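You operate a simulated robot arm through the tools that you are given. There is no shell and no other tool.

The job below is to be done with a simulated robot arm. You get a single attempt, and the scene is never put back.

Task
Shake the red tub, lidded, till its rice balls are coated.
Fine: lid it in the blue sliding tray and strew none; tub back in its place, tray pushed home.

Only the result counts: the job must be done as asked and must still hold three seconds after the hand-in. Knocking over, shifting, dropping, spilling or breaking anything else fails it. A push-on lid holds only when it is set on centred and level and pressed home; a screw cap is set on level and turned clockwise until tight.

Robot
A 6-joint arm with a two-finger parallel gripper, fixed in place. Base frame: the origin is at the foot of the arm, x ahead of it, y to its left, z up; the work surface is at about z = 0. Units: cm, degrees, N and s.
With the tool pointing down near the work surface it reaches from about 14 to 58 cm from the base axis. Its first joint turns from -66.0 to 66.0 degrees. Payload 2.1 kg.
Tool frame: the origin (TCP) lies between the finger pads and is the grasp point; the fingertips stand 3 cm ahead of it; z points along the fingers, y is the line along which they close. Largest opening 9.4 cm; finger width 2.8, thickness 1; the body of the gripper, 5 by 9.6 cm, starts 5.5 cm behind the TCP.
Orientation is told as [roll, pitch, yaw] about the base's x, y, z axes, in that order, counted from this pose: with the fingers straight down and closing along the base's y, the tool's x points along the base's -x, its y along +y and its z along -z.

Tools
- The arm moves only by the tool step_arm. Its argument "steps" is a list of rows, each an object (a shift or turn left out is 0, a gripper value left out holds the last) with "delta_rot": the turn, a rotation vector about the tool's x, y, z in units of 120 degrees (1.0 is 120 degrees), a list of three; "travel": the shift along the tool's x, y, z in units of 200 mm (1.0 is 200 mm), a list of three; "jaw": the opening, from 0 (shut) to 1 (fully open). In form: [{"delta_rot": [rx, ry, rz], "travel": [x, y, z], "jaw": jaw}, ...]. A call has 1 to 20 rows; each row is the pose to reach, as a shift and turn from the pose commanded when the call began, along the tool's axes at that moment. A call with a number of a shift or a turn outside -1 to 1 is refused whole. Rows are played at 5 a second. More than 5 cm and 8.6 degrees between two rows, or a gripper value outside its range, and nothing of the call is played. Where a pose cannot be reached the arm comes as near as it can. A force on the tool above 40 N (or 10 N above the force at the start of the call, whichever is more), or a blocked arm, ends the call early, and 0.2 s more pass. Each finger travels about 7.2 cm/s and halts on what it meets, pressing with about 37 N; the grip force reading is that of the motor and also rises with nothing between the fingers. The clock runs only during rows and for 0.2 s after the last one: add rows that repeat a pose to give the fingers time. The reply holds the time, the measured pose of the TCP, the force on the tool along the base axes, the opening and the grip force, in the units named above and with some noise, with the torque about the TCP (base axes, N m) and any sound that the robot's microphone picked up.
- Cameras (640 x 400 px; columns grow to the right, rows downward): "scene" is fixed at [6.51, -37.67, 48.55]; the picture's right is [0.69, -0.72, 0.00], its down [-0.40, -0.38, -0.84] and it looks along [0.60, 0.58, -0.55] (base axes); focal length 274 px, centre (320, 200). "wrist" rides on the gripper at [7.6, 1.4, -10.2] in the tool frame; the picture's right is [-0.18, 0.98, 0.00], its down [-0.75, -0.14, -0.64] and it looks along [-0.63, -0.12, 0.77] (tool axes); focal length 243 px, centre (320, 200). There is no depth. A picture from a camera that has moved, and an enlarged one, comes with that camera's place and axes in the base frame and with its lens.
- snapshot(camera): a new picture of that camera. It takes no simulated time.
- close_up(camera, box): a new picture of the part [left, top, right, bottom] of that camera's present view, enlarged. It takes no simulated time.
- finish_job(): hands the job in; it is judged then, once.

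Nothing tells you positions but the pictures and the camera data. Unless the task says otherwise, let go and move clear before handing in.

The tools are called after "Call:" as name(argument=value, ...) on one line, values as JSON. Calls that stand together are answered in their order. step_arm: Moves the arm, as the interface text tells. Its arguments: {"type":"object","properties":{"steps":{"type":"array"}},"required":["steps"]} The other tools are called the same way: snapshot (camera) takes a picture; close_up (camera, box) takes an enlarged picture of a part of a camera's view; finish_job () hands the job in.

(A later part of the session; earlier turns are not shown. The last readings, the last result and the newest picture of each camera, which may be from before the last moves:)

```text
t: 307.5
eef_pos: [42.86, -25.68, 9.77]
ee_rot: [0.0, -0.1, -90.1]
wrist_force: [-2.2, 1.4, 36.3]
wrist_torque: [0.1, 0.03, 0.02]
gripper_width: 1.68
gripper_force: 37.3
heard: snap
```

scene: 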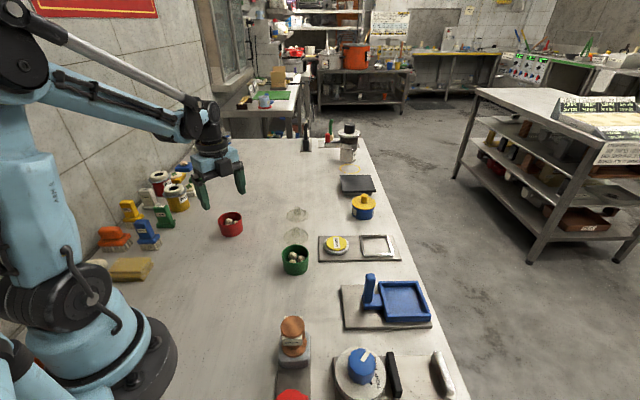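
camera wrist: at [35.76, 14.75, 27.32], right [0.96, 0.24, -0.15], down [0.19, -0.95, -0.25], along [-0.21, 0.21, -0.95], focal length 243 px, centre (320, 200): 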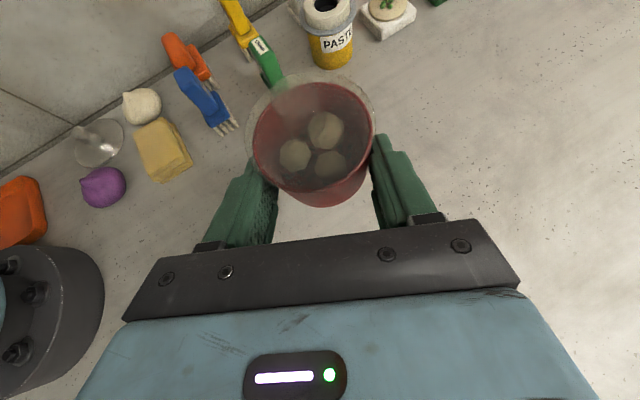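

The lid snapped on at 36 N, centred and in the tray. I'll lift by the knob and do one continuous vigorous bout here: strokes with in-phase swing, no pauses.

Call:
step_arm(steps=[{"travel": [0, 0, -0.03]}, {"travel": [0, 0, -0.09]}, {"travel": [0, 0, -0.19]}, {"travel": [0, 0, -0.31]}, {"travel": [0, 0, -0.43]}, {"travel": [0, 0, -0.53]}, {"travel": [0, 0, -0.55]}])

Call:
step_arm(steps=[{"travel": [0, -0.24, 0], "delta_rot": [0.07, 0, 0]}, {"travel": [0, 0, 0], "delta_rot": [0, 0, 0]}, {"travel": [0, -0.24, 0], "delta_rot": [0.07, 0, 0]}, {"travel": [0, 0, 0], "delta_rot": [0, 0, 0]}, {"travel": [0, -0.24, 0], "delta_rot": [0.07, 0, 0]}, {"travel": [0, 0, 0], "delta_rot": [0, 0, 0]}, {"travel": [0, -0.24, 0], "delta_rot": [0.07, 0, 0]}, {"travel": [0, 0, 0], "delta_rot": [0, 0, 0]}, {"travel": [0, -0.24, 0], "delta_rot": [0.07, 0, 0]}, {"travel": [0, 0, 0], "delta_rot": [0, 0, 0]}, {"travel": [0, -0.24, 0], "delta_rot": [0.07, 0, 0]}, {"travel": [0, 0, 0], "delta_rot": [0, 0, 0]}, {"travel": [0, -0.24, 0], "delta_rot": [0.07, 0, 0]}, {"travel": [0, 0, 0], "delta_rot": [0, 0, 0]}, {"travel": [0, -0.24, 0], "delta_rot": [0.07, 0, 0]}, {"travel": [0, 0, 0], "delta_rot": [0, 0, 0]}, {"travel": [0, -0.24, 0], "delta_rot": [0.07, 0, 0]}, {"travel": [0, 0, 0], "delta_rot": [0, 0, 0]}, {"travel": [0, -0.24, 0], "delta_rot": [0.07, 0, 0]}, {"travel": [0, 0, 0], "delta_rot": [0, 0, 0]}])

Call:
step_arm(steps=[{"travel": [0, 0, -0.24]}, {"travel": [0, 0, 0]}, {"travel": [0, 0, -0.24]}, {"travel": [0, 0, 0]}, {"travel": [0, 0, -0.24]}, {"travel": [0, 0, 0]}, {"travel": [0, 0, -0.24]}, {"travel": [0, 0, 0]}, {"travel": [0, 0, -0.24]}, {"travel": [0, 0, 0]}, {"travel": [0, 0, -0.24]}, {"travel": [0, 0, 0]}, {"travel": [0, 0, -0.24]}, {"travel": [0, 0, 0]}, {"travel": [0, 0, -0.24]}, {"travel": [0, 0, 0]}, {"travel": [0, 0, -0.24]}, {"travel": [0, 0, 0]}, {"travel": [0, 0, -0.24]}, {"travel": [0, 0, 0]}])

Call:
close_up(camera="wrist", box=[220, 60, 420, 220])

Call:
close_up(camera="scene", box=[370, 210, 470, 290])

```text
t: 309.1
eef_pos: [42.78, -25.76, 20.63]
ee_rot: [-0.2, -0.1, -90.0]
wrist_force: [0.2, -0.3, -1.4]
wrist_torque: [0.01, -0.05, 0.0]
gripper_width: 1.68
gripper_force: 36.8
```

```text
t: 313.3
eef_pos: [42.93, -25.86, 20.56]
ee_rot: [0.0, -0.2, -89.9]
wrist_force: [0.6, 0.0, -1.8]
wrist_torque: [0.03, 0.0, -0.03]
gripper_width: 1.66
gripper_force: 36.6
```

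```text
t: 317.5
eef_pos: [42.72, -25.87, 20.62]
ee_rot: [0.0, 0.0, -90.0]
wrist_force: [0.1, 0.4, -1.2]
wrist_torque: [-0.01, 0.04, 0.02]
gripper_width: 1.69
gripper_force: 37.0
```

```text
2.50 times, centred on (320, 140) of wrist
camera zoom: at [44.1, -18.22, 30.9], right [0.98, -0.18, 0.0], down [-0.14, -0.75, 0.64], along [-0.12, -0.63, -0.77], focal length 606 px, centre (320, 350)
```

zoom: 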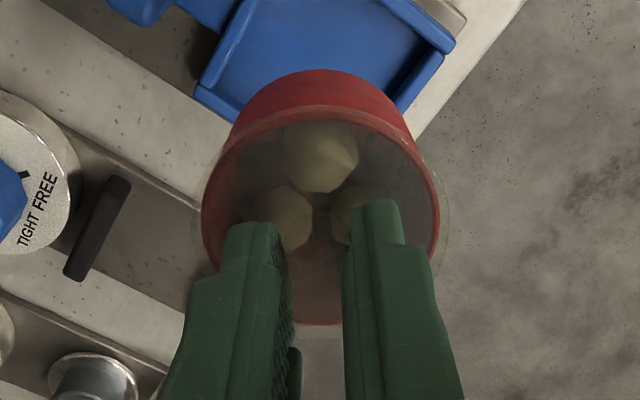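

```text
5.00 times, centred on (420, 250) of scene
camera zoom: at [6.51, -37.67, 48.55], right [0.69, -0.72, 0.0], down [-0.4, -0.38, -0.84], along [0.6, 0.58, -0.55], focal length 1370 px, centre (-180, -50)
```

zoom: 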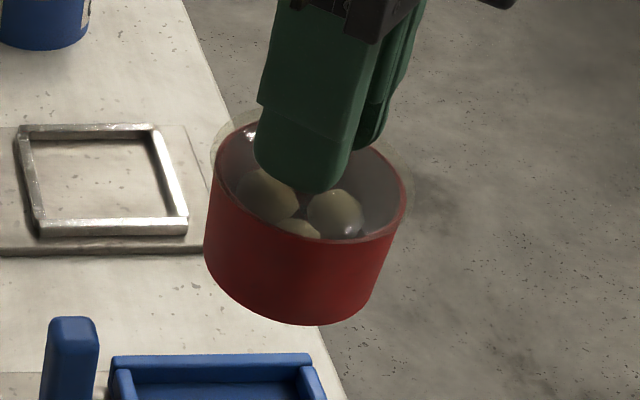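

Still nothing when held by the knob. Now the combination I haven't tried yet: a properly seated lid with a clean grip on the tub's body. Back to the open table.

Call:
step_arm(steps=[{"travel": [0.06, -0.014, 0]}, {"travel": [0.18, -0.042, 0]}, {"travel": [0.33, -0.077, 0]}, {"travel": [0.49, -0.115, 0]}, {"travel": [0.65, -0.153, 0]}, {"travel": [0.768, -0.1805, 0]}])

Call:
step_arm(steps=[{"travel": [0.14, -0.033, 0]}, {"travel": [0.29, -0.068, 0]}, {"travel": [0.45, -0.106, 0]}, {"travel": [0.61, -0.143, 0]}, {"travel": [0.768, -0.1805, 0]}])

Call:
step_arm(steps=[{"travel": [0.15, -0.035, 0]}, {"travel": [0.31, -0.073, 0]}, {"travel": [0.47, -0.11, 0]}, {"travel": [0.62, -0.146, 0]}, {"travel": [0.73, -0.172, 0]}, {"travel": [0.768, -0.1805, 0]}, {"travel": [0.768, -0.1805, 0]}])

Call:
step_arm(steps=[{"travel": [0, 0, 0.1]}, {"travel": [0, 0, 0.23]}, {"travel": [0, 0, 0.36]}, {"travel": [0, 0, 0.48]}, {"travel": [0, 0, 0.57]}, {"travel": [0, 0, 0.605]}, {"travel": [0, 0, 0.612]}, {"travel": [0, 0, 0.612]}])

Call:
step_arm(steps=[{"travel": [0, 0, 0.005]}, {"travel": [0, 0, 0.01]}, {"travel": [0, 0, 0.01]}])

```text
t: 318.9
eef_pos: [39.3, -10.36, 20.62]
ee_rot: [-0.1, -0.1, -90.0]
wrist_force: [0.0, -0.5, -1.9]
wrist_torque: [0.04, 0.01, 0.04]
gripper_width: 1.69
gripper_force: 37.0
```

```text
t: 320.1
eef_pos: [35.5, 4.91, 20.3]
ee_rot: [-0.2, -0.2, -90.0]
wrist_force: [-0.6, -1.4, -1.5]
wrist_torque: [0.01, -0.01, 0.03]
gripper_width: 1.68
gripper_force: 36.9
```

```text
t: 321.7
eef_pos: [31.93, 20.29, 20.46]
ee_rot: [0.0, -0.1, -90.0]
wrist_force: [0.2, -0.4, -0.9]
wrist_torque: [-0.04, -0.02, 0.02]
gripper_width: 1.68
gripper_force: 37.0
```

```text
t: 323.5
eef_pos: [31.95, 20.3, 8.12]
ee_rot: [0.0, 0.0, -90.0]
wrist_force: [0.5, -1.0, -1.1]
wrist_torque: [-0.04, 0.01, -0.02]
gripper_width: 1.68
gripper_force: 37.1
```

```text
t: 324.3
eef_pos: [32.02, 20.21, 7.98]
ee_rot: [-0.1, -0.1, -90.0]
wrist_force: [-1.1, -0.3, 20.2]
wrist_torque: [-0.06, 0.04, -0.02]
gripper_width: 1.67
gripper_force: 36.5
```

Call:
step_arm(steps=[{"travel": [0, 0, -0.003]}, {"jaw": 0.25, "travel": [0, 0, -0.003]}, {"jaw": 0.45, "travel": [0, 0, -0.003]}, {"jaw": 0.45, "travel": [0, 0, -0.003]}, {"jaw": 0.45, "travel": [0, 0, -0.12]}, {"jaw": 0.45, "travel": [0, 0, -0.28]}, {"jaw": 0.6, "travel": [0, 0, -0.38]}, {"jaw": 0.85, "travel": [-0.1, 0.037, -0.3825]}, {"jaw": 0.85, "travel": [-0.25, 0.092, -0.3825]}, {"jaw": 0.85, "travel": [-0.38, 0.14, -0.3825]}, {"jaw": 0.85, "travel": [-0.4265, 0.1565, -0.3825]}, {"jaw": 0.85, "travel": [-0.4265, 0.1565, -0.3825]}])

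Call:
step_arm(steps=[{"delta_rot": [0, 0, -0.06]}, {"delta_rot": [0, 0, -0.12]}, {"delta_rot": [0, 0, -0.1667]}, {"delta_rot": [0, 0, -0.1667]}])

Call:
step_arm(steps=[{"delta_rot": [0, 0.065, 0]}, {"delta_rot": [0, 0.13, 0]}, {"delta_rot": [0, 0.195, 0]}, {"delta_rot": [0, 0.26, 0]}, {"delta_rot": [0, 0.325, 0]}, {"delta_rot": [0, 0.39, 0]}, {"delta_rot": [0, 0.461, 0]}, {"delta_rot": [0, 0.461, 0]}])

Call:
close_up(camera="wrist", box=[260, 90, 390, 200])

Call:
close_up(camera="scene", box=[212, 204, 258, 240])

```text
t: 326.9
eef_pos: [35.0, 11.73, 15.61]
ee_rot: [-0.1, -0.1, -90.0]
wrist_force: [-0.2, -0.1, -0.2]
wrist_torque: [-0.02, 0.0, 0.06]
gripper_width: 8.01
gripper_force: 0.0
```

```text
t: 327.9
eef_pos: [35.07, 11.81, 15.69]
ee_rot: [0.0, -0.1, -69.9]
wrist_force: [-0.4, -0.7, -0.4]
wrist_torque: [-0.02, 0.01, -0.02]
gripper_width: 8.01
gripper_force: 0.2
```

```text
t: 329.7
eef_pos: [35.14, 11.72, 15.68]
ee_rot: [-0.2, 55.3, -70.1]
wrist_force: [-0.6, -0.6, 0.5]
wrist_torque: [-0.01, 0.01, 0.02]
gripper_width: 7.99
gripper_force: 0.0
```

```text
3.64 times, centred on (325, 145) of wrist
camera zoom: at [37.76, 8.4, 27.87], right [0.96, 0.24, -0.15], down [0.19, -0.95, -0.25], along [-0.21, 0.21, -0.95], focal length 882 px, centre (302, 400)
```

zoom: 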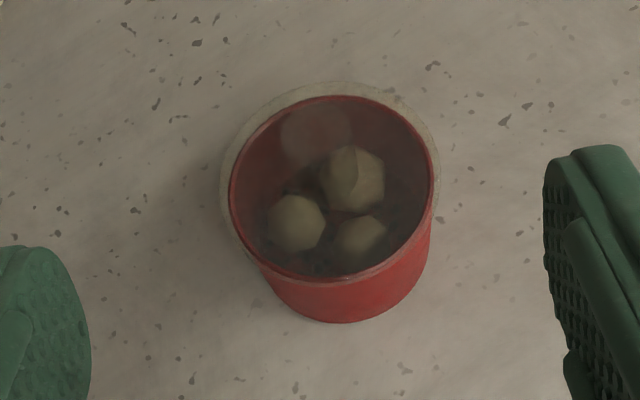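

```text
11.11 times, centred on (235, 222) of scene
camera zoom: at [6.51, -37.67, 48.55], right [0.69, -0.72, 0.0], down [-0.4, -0.38, -0.84], along [0.6, 0.58, -0.55], focal length 3044 px, centre (1264, -44)
```

zoom: 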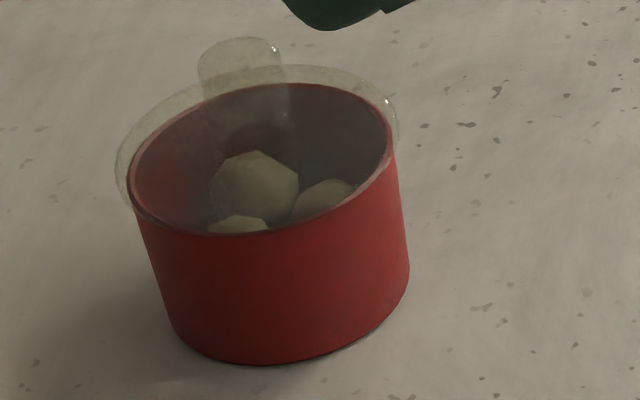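

Call:
step_arm(steps=[{"travel": [-0.11, 0, 0.06]}, {"travel": [-0.21, 0, 0.13]}, {"travel": [-0.29, 0, 0.22]}, {"travel": [-0.3325, 0, 0.31]}, {"travel": [-0.3325, 0, 0.4]}, {"travel": [-0.3325, 0, 0.5]}, {"travel": [-0.3325, 0, 0.56]}, {"travel": [-0.3325, 0, 0.56]}])

Call:
close_up(camera="wrist", box=[220, 80, 420, 240])

```text
t: 331.5
eef_pos: [33.25, 16.8, 3.83]
ee_rot: [-0.2, 55.2, -70.0]
wrist_force: [0.3, -0.1, 0.0]
wrist_torque: [0.04, 0.01, -0.01]
gripper_width: 7.98
gripper_force: 0.1
```

```text
2.50 times, centred on (320, 160) of wrist
camera zoom: at [35.95, 13.55, 16.04], right [0.96, 0.24, -0.15], down [0.19, -0.95, -0.25], along [-0.2, 0.21, -0.96], focal length 606 px, centre (320, 300)
```

zoom: 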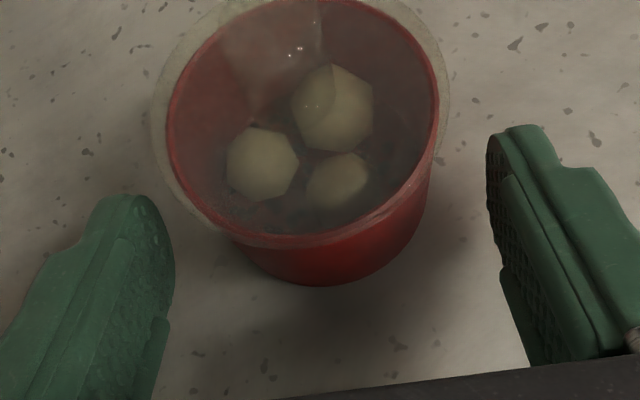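

Call:
step_arm(steps=[{"travel": [0, 0, 0.04]}, {"travel": [0, 0, 0.0785]}, {"travel": [0, 0, 0.0785]}, {"travel": [0, 0, 0.0785], "jaw": 0.75}, {"travel": [0, 0, 0.0785], "jaw": 0.68}, {"travel": [0, 0, 0.0785], "jaw": 0.6}, {"travel": [0, 0, 0.0785], "jaw": 0.5}, {"travel": [0, 0, 0.0785], "jaw": 0.5}, {"travel": [0, 0, 0.0785], "jaw": 0.5}])

Call:
close_up(camera="wrist", box=[220, 80, 420, 240])

```text
t: 333.5
eef_pos: [32.79, 18.04, 3.0]
ee_rot: [-0.2, 55.2, -70.0]
wrist_force: [0.9, -0.6, 0.3]
wrist_torque: [0.0, 0.04, 0.01]
gripper_width: 5.77
gripper_force: 36.8
```

```text
2.50 times, centred on (320, 160) of wrist
camera zoom: at [35.48, 14.7, 15.14], right [0.96, 0.24, -0.15], down [0.19, -0.95, -0.25], along [-0.2, 0.21, -0.96], focal length 606 px, centre (320, 300)
```

zoom: 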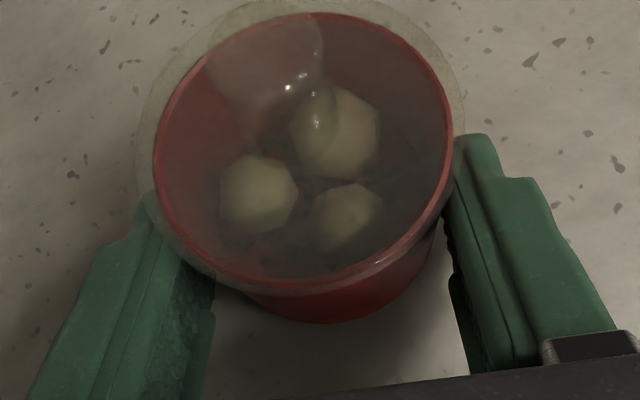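

A clean body grip (5.77, no snap) with the lid properly seated. I'll lift and shake.

Call:
step_arm(steps=[{"travel": [0.0206, 0, -0.0142]}, {"travel": [0.06, 0, -0.041]}, {"travel": [0.14, 0, -0.096]}, {"travel": [0.24, 0, -0.165]}, {"travel": [0.34, 0, -0.234]}, {"travel": [0.44, 0, -0.302]}, {"travel": [0.5, 0, -0.344]}, {"travel": [0.5, 0, -0.344]}])

Call:
step_arm(steps=[{"travel": [0, -0.245, 0]}, {"travel": [0, 0, 0]}, {"travel": [0, -0.245, 0]}, {"travel": [0, 0, 0]}, {"travel": [0, -0.245, 0]}, {"travel": [0, 0, 0]}, {"travel": [0, -0.245, 0]}, {"travel": [0, 0, 0]}, {"travel": [0, -0.245, 0]}, {"travel": [0, 0, 0]}, {"travel": [0, -0.245, 0]}, {"travel": [0, 0, 0]}, {"travel": [0, -0.245, 0]}, {"travel": [0, 0, 0]}, {"travel": [0, -0.245, 0]}, {"travel": [0, 0, 0]}, {"travel": [0, -0.245, 0]}, {"travel": [0, 0, 0]}, {"travel": [0, -0.245, 0]}, {"travel": [0, 0, 0]}])

Call:
step_arm(steps=[{"travel": [0.2, 0, -0.1375]}, {"travel": [0, 0, 0]}, {"travel": [0.2, 0, -0.1375]}, {"travel": [0, 0, 0]}, {"travel": [0.2, 0, -0.1375]}, {"travel": [0, 0, 0]}, {"travel": [0.2, 0, -0.1375]}, {"travel": [0, 0, 0]}, {"travel": [0.2, 0, -0.1375]}, {"travel": [0, 0, 0]}, {"travel": [0.2, 0, -0.1375]}, {"travel": [0, 0, 0]}, {"travel": [0.2, 0, -0.1375]}, {"travel": [0, 0, 0]}, {"travel": [0.2, 0, -0.1375]}, {"travel": [0, 0, 0]}, {"travel": [0.2, 0, -0.1375]}, {"travel": [0, 0, 0]}, {"travel": [0.2, 0, -0.1375]}, {"travel": [0, 0, 0]}])

Call:
close_up(camera="wrist", box=[220, 80, 420, 240])

```text
t: 335.3
eef_pos: [32.76, 18.05, 15.15]
ee_rot: [-0.2, 55.2, -70.0]
wrist_force: [-0.7, 0.0, -1.5]
wrist_torque: [-0.01, -0.01, 0.01]
gripper_width: 5.74
gripper_force: 36.8
```

```text
t: 339.5
eef_pos: [32.83, 18.18, 15.04]
ee_rot: [-0.2, 55.3, -70.2]
wrist_force: [-0.6, 0.3, -0.3]
wrist_torque: [-0.04, -0.01, 0.03]
gripper_width: 5.75
gripper_force: 37.1
```

```text
t: 343.7
eef_pos: [32.88, 18.0, 15.1]
ee_rot: [-0.1, 55.3, -70.1]
wrist_force: [-0.4, 0.1, -0.7]
wrist_torque: [0.0, 0.0, 0.02]
gripper_width: 5.75
gripper_force: 37.1
```

```text
2.50 times, centred on (320, 160) of wrist
camera zoom: at [35.54, 14.68, 27.41], right [0.96, 0.24, -0.15], down [0.19, -0.95, -0.25], along [-0.2, 0.21, -0.96], focal length 606 px, centre (320, 300)
```

zoom: 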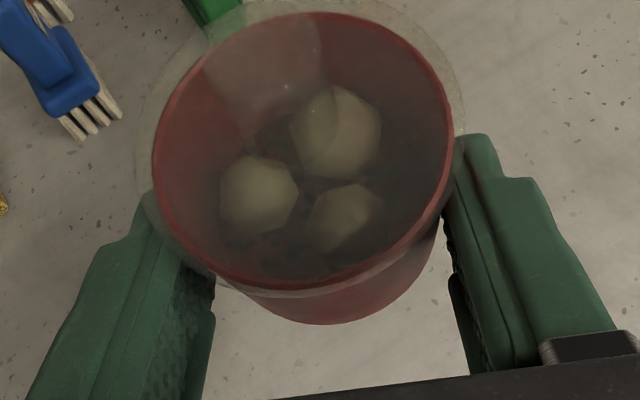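

Still bare. Now rotation-type shaking with this good grip: quick rocking about each hand axis in turn.

Call:
step_arm(steps=[{"delta_rot": [0, -0.07, 0]}, {"delta_rot": [0, 0, 0]}, {"delta_rot": [0, -0.07, 0]}, {"delta_rot": [0, 0, 0]}, {"delta_rot": [0, -0.07, 0]}, {"delta_rot": [0, 0, 0]}, {"delta_rot": [0, -0.07, 0]}, {"delta_rot": [0, 0, 0]}, {"delta_rot": [0, -0.07, 0]}, {"delta_rot": [0, 0, 0]}, {"delta_rot": [0, -0.07, 0]}, {"delta_rot": [0, 0, 0]}, {"delta_rot": [0, -0.07, 0]}, {"delta_rot": [0, 0, 0]}, {"delta_rot": [0, -0.07, 0]}, {"delta_rot": [0, 0, 0]}, {"delta_rot": [0, -0.07, 0]}, {"delta_rot": [0, 0, 0]}, {"delta_rot": [0, -0.07, 0]}, {"delta_rot": [0, 0, 0]}])

Call:
step_arm(steps=[{"delta_rot": [0, 0, -0.07]}, {"delta_rot": [0, 0, 0]}, {"delta_rot": [0, 0, -0.07]}, {"delta_rot": [0, 0, 0]}, {"delta_rot": [0, 0, -0.07]}, {"delta_rot": [0, 0, 0]}, {"delta_rot": [0, 0, -0.07]}, {"delta_rot": [0, 0, 0]}, {"delta_rot": [0, 0, -0.07]}, {"delta_rot": [0, 0, 0]}, {"delta_rot": [0, 0, -0.07]}, {"delta_rot": [0, 0, 0]}, {"delta_rot": [0, 0, -0.07]}, {"delta_rot": [0, 0, 0]}, {"delta_rot": [0, 0, -0.07]}, {"delta_rot": [0, 0, 0]}, {"delta_rot": [0, 0, -0.07]}, {"delta_rot": [0, 0, 0]}, {"delta_rot": [0, 0, -0.07]}, {"delta_rot": [0, 0, 0]}])

Call:
step_arm(steps=[{"delta_rot": [0, -0.07, 0]}, {"delta_rot": [0, -0.14, 0]}, {"delta_rot": [0, -0.21, 0]}, {"delta_rot": [0, -0.28, 0]}, {"delta_rot": [0, -0.35, 0]}, {"delta_rot": [0, -0.42, 0]}, {"delta_rot": [0, -0.49, 0]}, {"delta_rot": [0, -0.56, 0]}, {"delta_rot": [0, -0.63, 0]}, {"delta_rot": [0, -0.7, 0]}, {"delta_rot": [0, -0.63, 0]}, {"delta_rot": [0, -0.56, 0]}, {"delta_rot": [0, -0.49, 0]}, {"delta_rot": [0, -0.42, 0]}, {"delta_rot": [0, -0.35, 0]}, {"delta_rot": [0, -0.28, 0]}, {"delta_rot": [0, -0.21, 0]}, {"delta_rot": [0, -0.14, 0]}, {"delta_rot": [0, -0.07, 0]}, {"delta_rot": [0, 0, 0]}])

Call:
close_up(camera="wrist", box=[220, 80, 420, 240])

```text
t: 347.9
eef_pos: [32.84, 18.14, 15.09]
ee_rot: [-0.2, 55.3, -70.0]
wrist_force: [-0.5, -0.3, -0.2]
wrist_torque: [-0.01, 0.0, -0.01]
gripper_width: 5.74
gripper_force: 37.3
```

```text
t: 352.1
eef_pos: [32.79, 18.12, 15.05]
ee_rot: [-0.2, 55.3, -70.2]
wrist_force: [0.2, -0.1, -0.6]
wrist_torque: [-0.03, -0.02, 0.0]
gripper_width: 5.75
gripper_force: 36.9
```

```text
t: 356.3
eef_pos: [32.73, 18.17, 15.1]
ee_rot: [0.0, 55.3, -70.0]
wrist_force: [0.1, -0.7, -1.2]
wrist_torque: [-0.01, -0.02, 0.02]
gripper_width: 5.76
gripper_force: 37.1
```

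```text
2.50 times, centred on (320, 160) of wrist
camera zoom: at [35.48, 14.75, 27.24], right [0.96, 0.24, -0.15], down [0.2, -0.95, -0.25], along [-0.21, 0.21, -0.95], focal length 606 px, centre (320, 300)
```

zoom: 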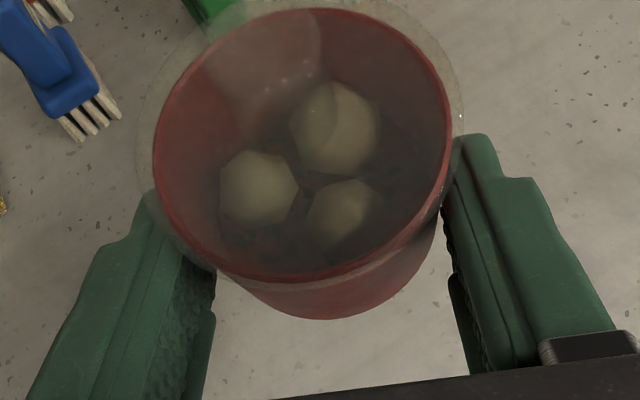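

Rocking up to 84° changes nothing either. I'll try long horizontal strokes in this body grip, which I haven't done yet.

Call:
step_arm(steps=[{"travel": [0, 0.245, 0]}, {"travel": [0, 0, 0]}, {"travel": [0, -0.245, 0]}, {"travel": [0, 0, 0]}, {"travel": [0, 0.245, 0]}, {"travel": [0, 0, 0]}, {"travel": [0, -0.245, 0]}, {"travel": [0, 0, 0]}, {"travel": [0, 0.245, 0]}, {"travel": [0, 0, 0]}, {"travel": [0, -0.245, 0]}, {"travel": [0, 0, 0]}, {"travel": [0, 0.245, 0]}, {"travel": [0, 0, 0]}, {"travel": [0, -0.245, 0]}, {"travel": [0, 0, 0]}, {"travel": [0, 0.245, 0]}, {"travel": [0, 0, 0]}, {"travel": [0, -0.245, 0]}, {"travel": [0, 0, 0]}])

Call:
step_arm(steps=[{"travel": [0, 0.245, 0]}, {"travel": [0, 0, 0]}, {"travel": [0, -0.245, 0]}, {"travel": [0, 0, 0]}, {"travel": [0, 0.245, 0]}, {"travel": [0, 0, 0]}, {"travel": [0, -0.245, 0]}, {"travel": [0, 0, 0]}, {"travel": [0, 0.245, 0]}, {"travel": [0, 0, 0]}, {"travel": [0, -0.245, 0]}, {"travel": [0, 0, 0]}, {"travel": [0, 0.245, 0]}, {"travel": [0, 0, 0]}, {"travel": [0, -0.245, 0]}, {"travel": [0, 0, 0]}, {"travel": [0, 0.245, 0]}, {"travel": [0, 0, 0]}, {"travel": [0, -0.245, 0]}, {"travel": [0, 0, 0]}])

Call:
close_up(camera="wrist", box=[220, 80, 420, 240])

Call:
close_up(camera="wrist", box=[280, 95, 350, 160])

```text
t: 360.5
eef_pos: [32.81, 18.02, 14.98]
ee_rot: [-0.3, 55.2, -70.1]
wrist_force: [-0.3, 0.2, -1.0]
wrist_torque: [-0.01, 0.0, -0.02]
gripper_width: 5.76
gripper_force: 37.2
```

```text
t: 364.7
eef_pos: [32.8, 18.06, 15.11]
ee_rot: [-0.2, 55.2, -70.1]
wrist_force: [0.6, 0.7, -0.9]
wrist_torque: [-0.05, 0.0, 0.0]
gripper_width: 5.74
gripper_force: 37.1
```

```text
2.50 times, centred on (320, 160) of wrist
camera zoom: at [35.46, 14.78, 27.28], right [0.96, 0.24, -0.15], down [0.19, -0.95, -0.25], along [-0.21, 0.21, -0.96], focal length 606 px, centre (320, 300)
```

zoom: 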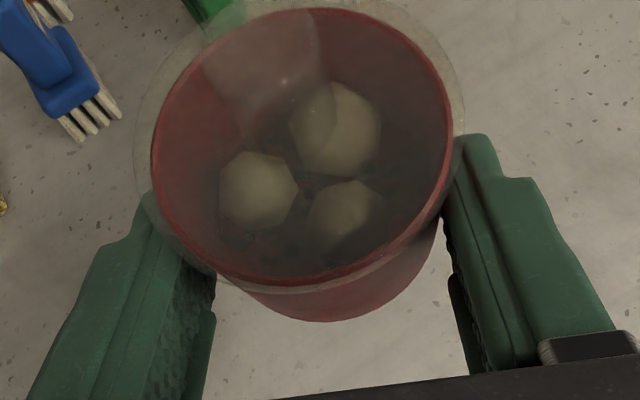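

```text
6.15 times, centred on (315, 128) of wrist
camera zoom: at [35.46, 14.78, 27.28], right [0.96, 0.24, -0.15], down [0.19, -0.95, -0.25], along [-0.21, 0.21, -0.96], focal length 1493 px, centre (351, 646)
```

zoom: 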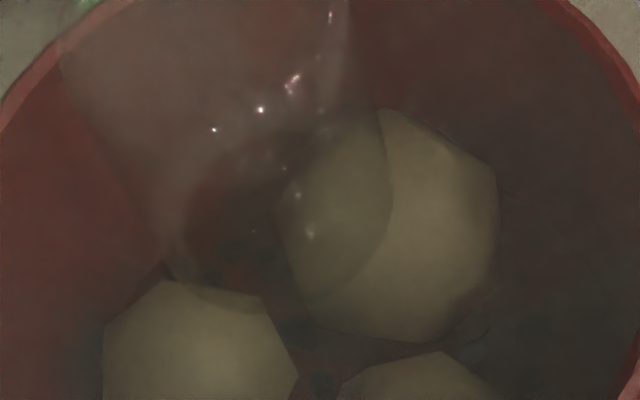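

Nothing again. Perhaps a speed threshold sits right at the arm's limit, so I'll add hand rotation in phase with long vertical strokes to gain a little extra speed at the tub.

Call:
step_arm(steps=[{"travel": [0.1, 0, -0.069]}, {"travel": [0.22, 0, -0.151]}, {"travel": [0.34, 0, -0.234]}, {"travel": [0.4, 0, -0.275]}, {"travel": [0.4, 0, -0.275]}])

Call:
step_arm(steps=[{"travel": [-0.2, 0, 0.1375], "delta_rot": [0, -0.07, 0]}, {"travel": [-0.4, 0, 0.275], "delta_rot": [0, -0.14, 0]}, {"travel": [-0.2, 0, 0.1375], "delta_rot": [0, -0.07, 0]}, {"travel": [0, 0, 0], "delta_rot": [0, 0, 0]}, {"travel": [-0.2, 0, 0.1375], "delta_rot": [0, -0.07, 0]}, {"travel": [-0.4, 0, 0.275], "delta_rot": [0, -0.14, 0]}, {"travel": [-0.2, 0, 0.1375], "delta_rot": [0, -0.07, 0]}, {"travel": [0, 0, 0], "delta_rot": [0, 0, 0]}, {"travel": [-0.2, 0, 0.1375], "delta_rot": [0, -0.07, 0]}, {"travel": [-0.4, 0, 0.275], "delta_rot": [0, -0.14, 0]}, {"travel": [-0.2, 0, 0.1375], "delta_rot": [0, -0.07, 0]}, {"travel": [0, 0, 0], "delta_rot": [0, 0, 0]}, {"travel": [-0.2, 0, 0.1375], "delta_rot": [0, -0.07, 0]}, {"travel": [-0.4, 0, 0.275], "delta_rot": [0, -0.14, 0]}, {"travel": [-0.2, 0, 0.1375], "delta_rot": [0, -0.07, 0]}, {"travel": [0, 0, 0], "delta_rot": [0, 0, 0]}, {"travel": [-0.2, 0, 0.1375], "delta_rot": [0, -0.07, 0]}, {"travel": [-0.4, 0, 0.275], "delta_rot": [0, -0.14, 0]}, {"travel": [-0.2, 0, 0.1375], "delta_rot": [0, -0.07, 0]}, {"travel": [0, 0, 0], "delta_rot": [0, 0, 0]}])

Call:
step_arm(steps=[{"travel": [-0.2, 0, 0.1375], "delta_rot": [0, -0.07, 0]}, {"travel": [0, 0, 0], "delta_rot": [0, 0, 0]}, {"travel": [-0.2, 0, 0.1375], "delta_rot": [0, -0.07, 0]}, {"travel": [0, 0, 0], "delta_rot": [0, 0, 0]}, {"travel": [-0.2, 0, 0.1375], "delta_rot": [0, -0.07, 0]}, {"travel": [0, 0, 0], "delta_rot": [0, 0, 0]}, {"travel": [-0.2, 0, 0.1375], "delta_rot": [0, -0.07, 0]}, {"travel": [0, 0, 0], "delta_rot": [0, 0, 0]}, {"travel": [-0.2, 0, 0.1375], "delta_rot": [0, -0.07, 0]}, {"travel": [0, 0, 0], "delta_rot": [0, 0, 0]}, {"travel": [-0.2, 0, 0.1375], "delta_rot": [0, -0.07, 0]}, {"travel": [0, 0, 0], "delta_rot": [0, 0, 0]}, {"travel": [-0.2, 0, 0.1375], "delta_rot": [0, -0.07, 0]}, {"travel": [0, 0, 0], "delta_rot": [0, 0, 0]}, {"travel": [-0.2, 0, 0.1375], "delta_rot": [0, -0.07, 0]}, {"travel": [0, 0, 0], "delta_rot": [0, 0, 0]}, {"travel": [-0.2, 0, 0.1375], "delta_rot": [0, -0.07, 0]}, {"travel": [0, 0, 0], "delta_rot": [0, 0, 0]}])

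Call:
close_up(camera="wrist", box=[220, 80, 420, 240])

```text
t: 365.9
eef_pos: [33.06, 18.22, 24.81]
ee_rot: [-0.2, 55.2, -70.1]
wrist_force: [0.4, 0.2, -1.3]
wrist_torque: [-0.03, 0.02, -0.01]
gripper_width: 5.74
gripper_force: 36.9
```

```text
t: 370.1
eef_pos: [32.78, 18.11, 24.71]
ee_rot: [-0.2, 55.3, -70.2]
wrist_force: [-0.4, -0.2, -0.9]
wrist_torque: [-0.04, -0.02, -0.04]
gripper_width: 5.74
gripper_force: 37.5
```

```text
t: 373.9
eef_pos: [32.84, 18.16, 24.71]
ee_rot: [-0.2, 55.3, -70.1]
wrist_force: [-0.3, 1.1, -0.5]
wrist_torque: [-0.04, -0.03, 0.0]
gripper_width: 5.73
gripper_force: 36.6
```

```text
2.50 times, centred on (320, 160) of wrist
camera zoom: at [35.55, 14.9, 36.9], right [0.96, 0.24, -0.15], down [0.19, -0.95, -0.25], along [-0.2, 0.21, -0.96], focal length 606 px, centre (320, 300)
```

zoom: 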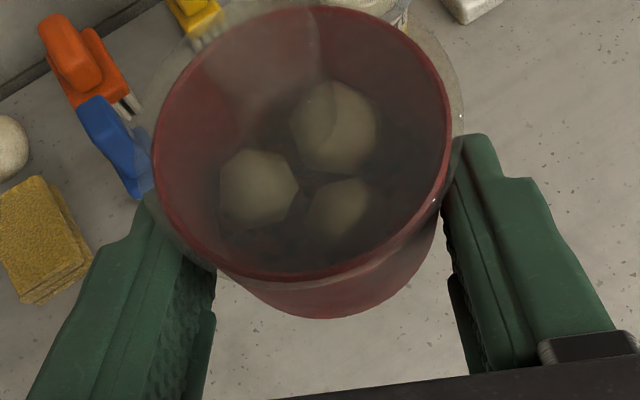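

Still bare. Before anything else, I'll compare the other lid closely, in case the two lids differ in tint or marking.

Call:
close_up(camera="scene", box=[280, 200, 316, 226])

Call:
snapshot(camera="scene")

```text
15.38 times, centred on (298, 213) of scene
camera zoom: at [6.51, -37.67, 48.55], right [0.69, -0.72, 0.0], down [-0.4, -0.38, -0.84], along [0.6, 0.58, -0.55], focal length 4215 px, centre (658, 0)
```

zoom: 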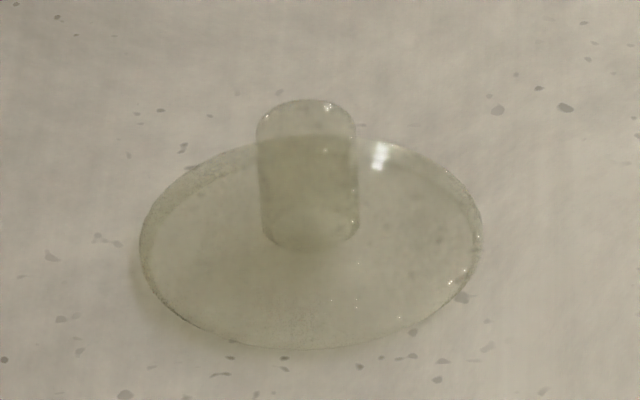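

```text
taken
```

scene: 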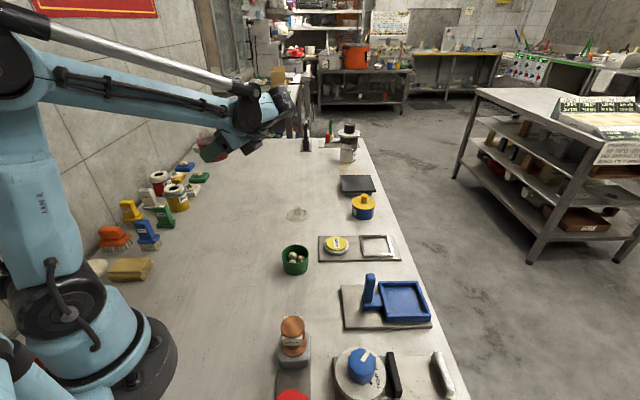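

The other lid is identical, so that's not it. One more natural grip to test: straddling the lidded tub from above on the open table, with the grasp point low, right at the tub's centre. First I'll set it down.

Call:
step_arm(steps=[{"travel": [-0.12, 0, 0.0825]}, {"travel": [-0.28, 0, 0.1924]}, {"travel": [-0.44, 0, 0.3023]}, {"travel": [-0.6, 0, 0.4122]}, {"travel": [-0.74, 0, 0.5084]}, {"travel": [-0.83, 0, 0.5702]}, {"travel": [-0.873, 0, 0.5998]}, {"travel": [-0.881, 0, 0.605]}, {"travel": [-0.881, 0, 0.605]}])

Call:
step_arm(steps=[{"travel": [-0.004, 0, 0.0027]}, {"travel": [-0.008, 0, 0.0055]}, {"travel": [-0.008, 0, 0.0055]}])

```text
t: 375.9
eef_pos: [32.73, 18.02, 3.42]
ee_rot: [-0.2, 55.1, -70.1]
wrist_force: [0.2, -0.1, -1.4]
wrist_torque: [-0.04, -0.02, -0.03]
gripper_width: 5.72
gripper_force: 37.2
```

```text
t: 376.7
eef_pos: [32.79, 18.03, 3.3]
ee_rot: [-0.2, 55.2, -70.2]
wrist_force: [0.3, 0.7, -1.3]
wrist_torque: [-0.01, -0.04, -0.02]
gripper_width: 5.71
gripper_force: 37.3
```

Call:
step_arm(steps=[{"travel": [-0.005, 0, 0.0034]}, {"travel": [-0.01, 0, 0.0069]}, {"travel": [-0.01, 0, 0.0069]}])

Call:
step_arm(steps=[{"travel": [-0.003, 0, 0.002]}, {"travel": [-0.005, 0, 0.0034]}, {"travel": [-0.005, 0, 0.0034]}])

```text
t: 377.5
eef_pos: [32.86, 18.02, 2.85]
ee_rot: [-0.3, 55.2, -70.1]
wrist_force: [-0.7, -0.6, -1.6]
wrist_torque: [-0.07, -0.01, 0.0]
gripper_width: 5.75
gripper_force: 37.2
```

```text
t: 378.3
eef_pos: [32.87, 18.06, 2.96]
ee_rot: [-0.2, 55.2, -70.1]
wrist_force: [1.4, -2.7, 10.5]
wrist_torque: [0.0, 0.3, 0.08]
gripper_width: 5.72
gripper_force: 37.3
```

Touchdown. I'll release, retreat, bring the hand upright, and move above the tub.

Call:
step_arm(steps=[{"travel": [0.003, 0, -0.002]}, {"travel": [0.003, 0, -0.002], "jaw": 0.65}, {"travel": [0.003, 0, -0.002], "jaw": 0.75}, {"travel": [0.003, 0, -0.002], "jaw": 0.85}, {"travel": [0.003, 0, -0.002], "jaw": 0.85}, {"travel": [0.003, 0, -0.1], "jaw": 0.85}, {"travel": [0.003, 0, -0.25], "jaw": 0.85}, {"travel": [0.003, 0, -0.4], "jaw": 0.85}, {"travel": [0.11, 0, -0.475]}, {"travel": [0.22, 0, -0.55]}, {"travel": [0.33, 0, -0.625]}, {"travel": [0.33, 0, -0.625]}])

Call:
step_arm(steps=[{"delta_rot": [0, -0.065, 0]}, {"delta_rot": [0, -0.13, 0]}, {"delta_rot": [0, -0.195, 0]}, {"delta_rot": [0, -0.26, 0]}, {"delta_rot": [0, -0.325, 0]}, {"delta_rot": [0, -0.39, 0]}, {"delta_rot": [0, -0.46, 0]}, {"delta_rot": [0, -0.46, 0]}])

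Call:
step_arm(steps=[{"travel": [0.11, -0.002, 0], "delta_rot": [0, 0, 0.05]}, {"travel": [0.23, -0.004, 0], "delta_rot": [0, 0, 0.1]}, {"travel": [0.35, -0.006, 0.05], "delta_rot": [0, 0, 0.15]}, {"travel": [0.447, -0.0075, 0.1], "delta_rot": [0, 0, 0.1667]}, {"travel": [0.447, -0.0075, 0.1], "delta_rot": [0, 0, 0.1667]}])

Call:
close_up(camera="wrist", box=[240, 50, 400, 190])

```text
t: 380.9
eef_pos: [34.99, 11.97, 15.46]
ee_rot: [-0.3, 55.2, -70.1]
wrist_force: [0.3, -0.1, 0.6]
wrist_torque: [-0.04, 0.0, 0.02]
gripper_width: 7.99
gripper_force: 0.1
```

```text
t: 382.7
eef_pos: [35.06, 12.0, 15.48]
ee_rot: [-0.1, -0.1, -70.0]
wrist_force: [1.1, 0.1, -0.1]
wrist_torque: [0.01, -0.02, 0.02]
gripper_width: 7.99
gripper_force: 0.0
```

```text
t: 383.9
eef_pos: [31.81, 20.33, 13.31]
ee_rot: [-0.1, 0.1, -89.9]
wrist_force: [-0.3, 0.1, -0.1]
wrist_torque: [-0.02, 0.0, -0.03]
gripper_width: 7.96
gripper_force: 0.1
```

```text
2.86 times, centred on (320, 120) of wrist
camera zoom: at [33.19, 27.96, 23.65], right [0.98, -0.18, 0.0], down [-0.14, -0.75, 0.64], along [-0.12, -0.63, -0.77], focal length 693 px, centre (320, 429)
```

zoom: 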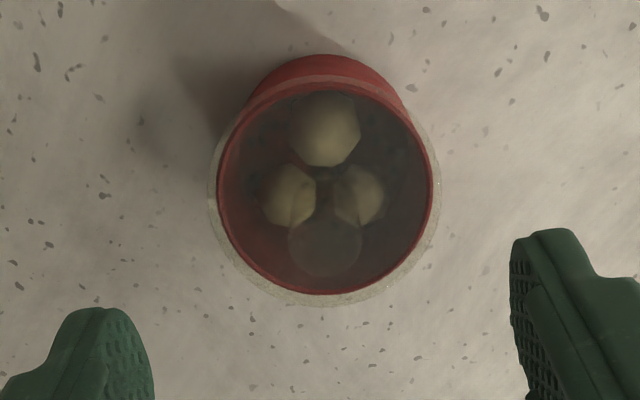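

The lid is nicely centred. I'll lower the open hand around the tub so the grasp point is near its centre, and close.

Call:
step_arm(steps=[{"travel": [-0.002, 0.0115, 0.1]}, {"travel": [-0.002, 0.0115, 0.22]}, {"travel": [-0.002, 0.0115, 0.34]}, {"travel": [-0.002, 0.0115, 0.44]}, {"travel": [-0.002, 0.0115, 0.495]}, {"travel": [-0.002, 0.0115, 0.495]}, {"travel": [-0.002, 0.0115, 0.495], "jaw": 0.75}, {"travel": [-0.002, 0.0115, 0.495], "jaw": 0.65}, {"travel": [-0.002, 0.0115, 0.495], "jaw": 0.5}, {"travel": [-0.002, 0.0115, 0.495], "jaw": 0.5}, {"travel": [-0.002, 0.0115, 0.495], "jaw": 0.5}])

Call:
close_up(camera="wrist", box=[200, 80, 440, 240])

```text
t: 386.3
eef_pos: [32.07, 20.37, 3.54]
ee_rot: [-0.2, 0.0, -89.9]
wrist_force: [-0.6, 0.6, -0.9]
wrist_torque: [0.02, 0.01, 0.04]
gripper_width: 6.42
gripper_force: 37.2
```

```text
2.50 times, centred on (320, 160) of wrist
camera zoom: at [33.45, 27.83, 13.85], right [0.98, -0.18, 0.0], down [-0.14, -0.75, 0.64], along [-0.12, -0.63, -0.77], focal length 606 px, centre (320, 300)
```

zoom: 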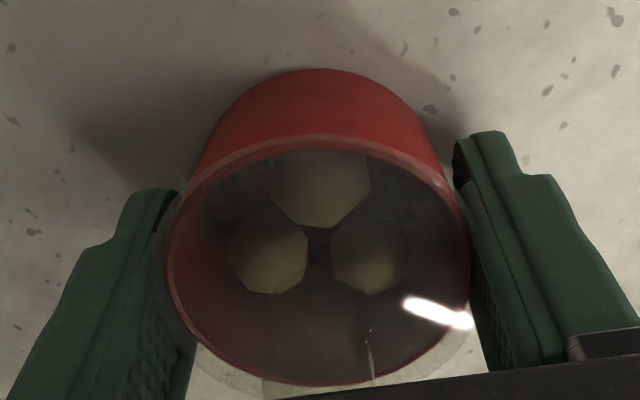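

Call:
step_arm(steps=[{"travel": [0, 0, -0.02]}, {"travel": [0, 0, -0.07]}, {"travel": [0, 0, -0.15]}, {"travel": [0, 0, -0.2]}, {"travel": [0, 0, -0.2]}])

Call:
step_arm(steps=[{"travel": [0, -0.15, 0]}, {"travel": [0, 0, 0]}, {"travel": [0, -0.2, 0]}, {"travel": [0, 0, 0]}, {"travel": [0, -0.245, 0]}, {"travel": [0, 0, 0]}, {"travel": [0, -0.245, 0]}, {"travel": [0, 0, 0]}, {"travel": [0, -0.245, 0]}, {"travel": [0, 0, 0]}, {"travel": [0, -0.245, 0]}, {"travel": [0, 0, 0]}, {"travel": [0, -0.245, 0]}, {"travel": [0, 0, 0]}, {"travel": [0, 0, 0]}])

Call:
close_up(camera="wrist", box=[200, 80, 440, 240])

Call:
close_up(camera="scene", box=[200, 180, 270, 240])

```text
t: 387.5
eef_pos: [32.08, 20.26, 7.48]
ee_rot: [-0.1, 0.0, -90.0]
wrist_force: [-0.3, 0.8, -0.5]
wrist_torque: [-0.01, -0.03, 0.02]
gripper_width: 6.42
gripper_force: 36.9
```

```text
t: 390.7
eef_pos: [32.21, 20.21, 7.34]
ee_rot: [-0.1, 0.1, -90.0]
wrist_force: [-0.2, -0.3, -1.0]
wrist_torque: [-0.02, 0.02, -0.01]
gripper_width: 6.36
gripper_force: 36.6
```

```text
2.50 times, centred on (320, 160) of wrist
camera zoom: at [33.53, 27.87, 17.73], right [0.98, -0.18, 0.0], down [-0.14, -0.75, 0.64], along [-0.12, -0.63, -0.77], focal length 606 px, centre (320, 300)
```

zoom: 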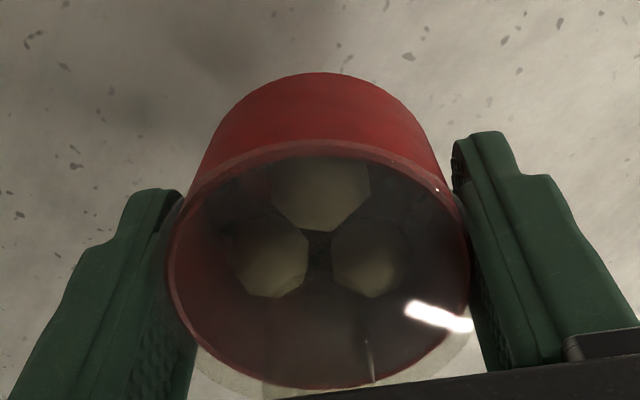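

```text
6.67 times, centred on (235, 210) of scene
camera zoom: at [6.51, -37.67, 48.55], right [0.69, -0.72, 0.0], down [-0.4, -0.38, -0.84], along [0.6, 0.58, -0.55], focal length 1826 px, centre (887, 133)
```

zoom: 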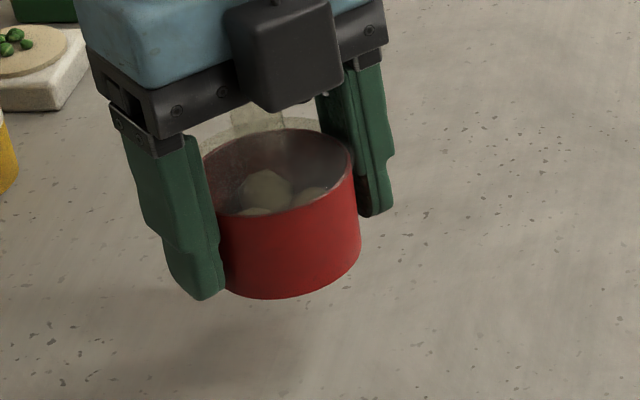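

Call:
step_arm(steps=[{"travel": [0, -0.245, 0]}, {"travel": [0, 0, 0]}, {"travel": [0, -0.245, 0]}, {"travel": [0, 0, 0]}, {"travel": [0, -0.245, 0]}, {"travel": [0, 0, 0]}, {"travel": [0, -0.245, 0]}, {"travel": [0, 0, 0]}, {"travel": [0, -0.245, 0]}, {"travel": [0, 0, 0]}, {"travel": [0, -0.245, 0]}, {"travel": [0, 0, 0]}, {"travel": [0, -0.245, 0]}, {"travel": [0, 0, 0]}, {"travel": [0, -0.245, 0]}, {"travel": [0, 0, 0]}, {"travel": [0, -0.245, 0]}, {"travel": [0, 0, 0]}, {"travel": [0, -0.245, 0]}, {"travel": [0, 0, 0]}])

Call:
close_up(camera="wrist", box=[200, 80, 440, 240])

```text
t: 394.9
eef_pos: [32.01, 20.25, 7.43]
ee_rot: [-0.1, 0.0, -90.0]
wrist_force: [0.4, -0.8, -1.1]
wrist_torque: [0.01, -0.01, 0.03]
gripper_width: 6.37
gripper_force: 36.9
```

```text
2.50 times, centred on (320, 160) of wrist
camera zoom: at [33.43, 27.81, 17.75], right [0.98, -0.18, 0.0], down [-0.14, -0.75, 0.64], along [-0.12, -0.63, -0.77], focal length 606 px, centre (320, 300)
```

zoom: 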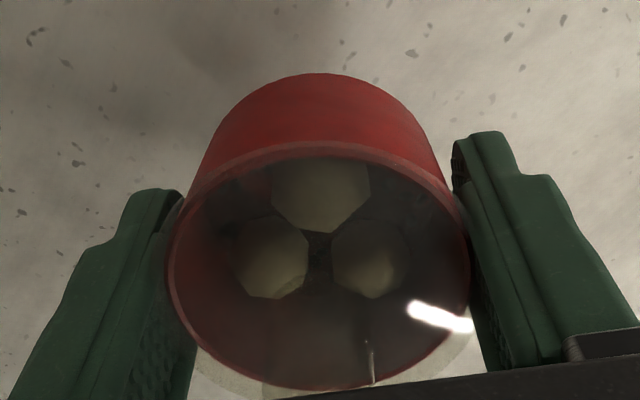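

Nothing with this grip either. I'll make one more attempt at maximum intensity: hold the knob with the hand at yaw 0 near the arm's centre line and shake along y, where mostly the base joint moves and tracking is sharpest, with full in-phase swing. First I'll set the tub down and regrip.

Call:
step_arm(steps=[{"travel": [0, 0, 0.06]}, {"travel": [0, 0, 0.13]}, {"travel": [0, 0, 0.18]}, {"travel": [0, 0, 0.187]}, {"travel": [0, 0, 0.187]}])

Call:
step_arm(steps=[{"travel": [0, 0, 0.005]}, {"travel": [0, 0, 0.01]}, {"travel": [0, 0, 0.01]}])

```text
t: 396.1
eef_pos: [31.9, 20.14, 3.82]
ee_rot: [-0.2, -0.1, -90.0]
wrist_force: [0.5, 0.1, -1.5]
wrist_torque: [0.01, 0.01, -0.02]
gripper_width: 6.38
gripper_force: 37.5
```

```text
t: 396.9
eef_pos: [32.05, 20.18, 3.48]
ee_rot: [0.0, 0.0, -90.0]
wrist_force: [-0.1, 1.2, -1.4]
wrist_torque: [-0.02, 0.05, 0.0]
gripper_width: 6.39
gripper_force: 37.5
```

Call:
step_arm(steps=[{"travel": [0, 0, 0.004]}, {"travel": [0, 0, 0.007]}, {"travel": [0, 0, 0.007]}])

```text
t: 397.7
eef_pos: [32.01, 20.28, 3.44]
ee_rot: [-0.1, 0.0, -90.0]
wrist_force: [-0.8, 0.5, 17.3]
wrist_torque: [0.0, -0.05, -0.01]
gripper_width: 6.41
gripper_force: 37.1
```

Call:
step_arm(steps=[{"travel": [0, 0, -0.003]}, {"travel": [0, 0, -0.003], "jaw": 0.75}, {"travel": [0, 0, -0.003], "jaw": 0.85}, {"travel": [0, 0, -0.003], "jaw": 0.85}, {"travel": [0, 0, -0.15]}, {"travel": [0, 0, -0.35]}, {"travel": [0, 0, -0.5]}, {"travel": [0, 0, -0.5], "delta_rot": [0, 0, -0.065]}, {"travel": [0, 0, -0.5], "delta_rot": [0, 0, -0.13]}, {"travel": [0, 0, -0.5], "delta_rot": [0, 0, -0.195]}, {"travel": [0, 0, -0.5], "delta_rot": [0, 0, -0.26]}, {"travel": [0, 0, -0.5], "delta_rot": [0, 0, -0.325]}, {"travel": [0, 0, -0.5], "delta_rot": [0, 0, -0.39]}, {"travel": [0, 0, -0.5], "delta_rot": [0, 0, -0.455]}, {"travel": [0, 0, -0.5], "delta_rot": [0, 0, -0.52]}, {"travel": [0, 0, -0.5], "delta_rot": [0, 0, -0.585]}, {"travel": [0, 0, -0.5], "delta_rot": [0, 0, -0.65]}, {"travel": [0, 0, -0.5], "delta_rot": [0, 0, -0.7]}, {"travel": [0, 0, -0.5], "delta_rot": [0, 0, -0.75]}, {"travel": [0, 0, -0.5], "delta_rot": [0, 0, -0.75]}])

Call:
close_up(camera="wrist", box=[240, 50, 400, 190])

```text
t: 401.9
eef_pos: [32.06, 20.23, 13.44]
ee_rot: [0.0, 0.1, 0.1]
wrist_force: [0.1, 0.3, 0.6]
wrist_torque: [-0.03, 0.0, -0.04]
gripper_width: 7.98
gripper_force: 0.2
```

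```text
2.86 times, centred on (320, 120) of wrist
camera zoom: at [24.4, 21.65, 23.76], right [0.18, 0.98, 0.0], down [0.75, -0.14, 0.64], along [0.63, -0.12, -0.77], focal length 693 px, centre (320, 429)
```

zoom: 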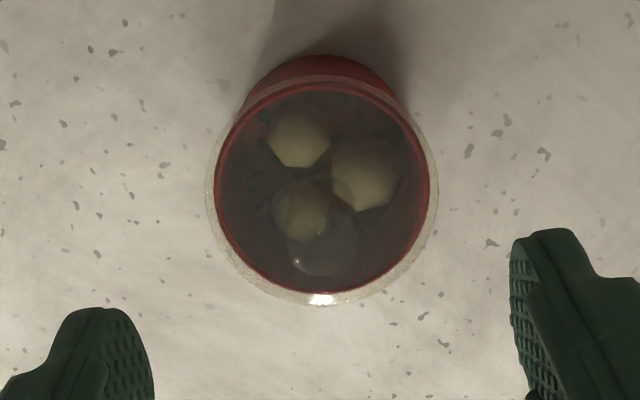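

Call:
step_arm(steps=[{"travel": [-0.003, 0.007, 0.1]}, {"travel": [-0.003, 0.007, 0.2]}, {"travel": [-0.003, 0.007, 0.26]}, {"travel": [-0.003, 0.007, 0.275]}, {"travel": [-0.003, 0.007, 0.275]}, {"travel": [-0.003, 0.007, 0.275], "jaw": 0.5}, {"travel": [-0.003, 0.007, 0.275], "jaw": 0.3}, {"travel": [-0.003, 0.007, 0.275], "jaw": 0.1}, {"travel": [-0.003, 0.007, 0.275], "jaw": 0.1}, {"travel": [-0.003, 0.007, 0.275], "jaw": 0.1}])

Call:
step_arm(steps=[{"travel": [0, 0, -0.02]}, {"travel": [0, 0, -0.07]}, {"travel": [0, 0, -0.17]}, {"travel": [0, 0, -0.3]}, {"travel": [0, 0, -0.43]}, {"travel": [0, 0, -0.55]}, {"travel": [-0.02, -0.1, -0.65]}, {"travel": [-0.06, -0.26, -0.65]}, {"travel": [-0.1, -0.44, -0.65]}, {"travel": [-0.14, -0.62, -0.65]}, {"travel": [-0.17, -0.8, -0.65]}, {"travel": [-0.2, -0.96, -0.65]}, {"travel": [-0.2, -1.0, -0.65]}, {"travel": [-0.2, -1.0, -0.65]}])

Call:
close_up(camera="wrist", box=[220, 60, 420, 220])

```text
t: 404.1
eef_pos: [32.27, 20.37, 7.98]
ee_rot: [0.0, 0.2, 0.0]
wrist_force: [0.2, -1.5, 3.0]
wrist_torque: [-0.02, 0.03, -0.01]
gripper_width: 1.41
gripper_force: 37.1
```

```text
t: 407.1
eef_pos: [36.21, 0.41, 21.03]
ee_rot: [0.0, 0.1, 0.0]
wrist_force: [0.8, 1.0, -1.2]
wrist_torque: [0.0, 0.01, -0.01]
gripper_width: 1.4
gripper_force: 37.2
```

```text
2.50 times, centred on (320, 140) of wrist
camera zoom: at [28.47, 1.84, 31.28], right [0.18, 0.98, 0.0], down [0.75, -0.14, 0.64], along [0.63, -0.12, -0.77], focal length 606 px, centre (320, 350)
```

zoom: 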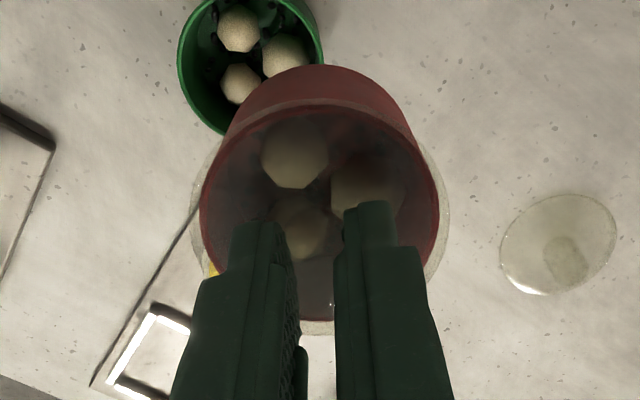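

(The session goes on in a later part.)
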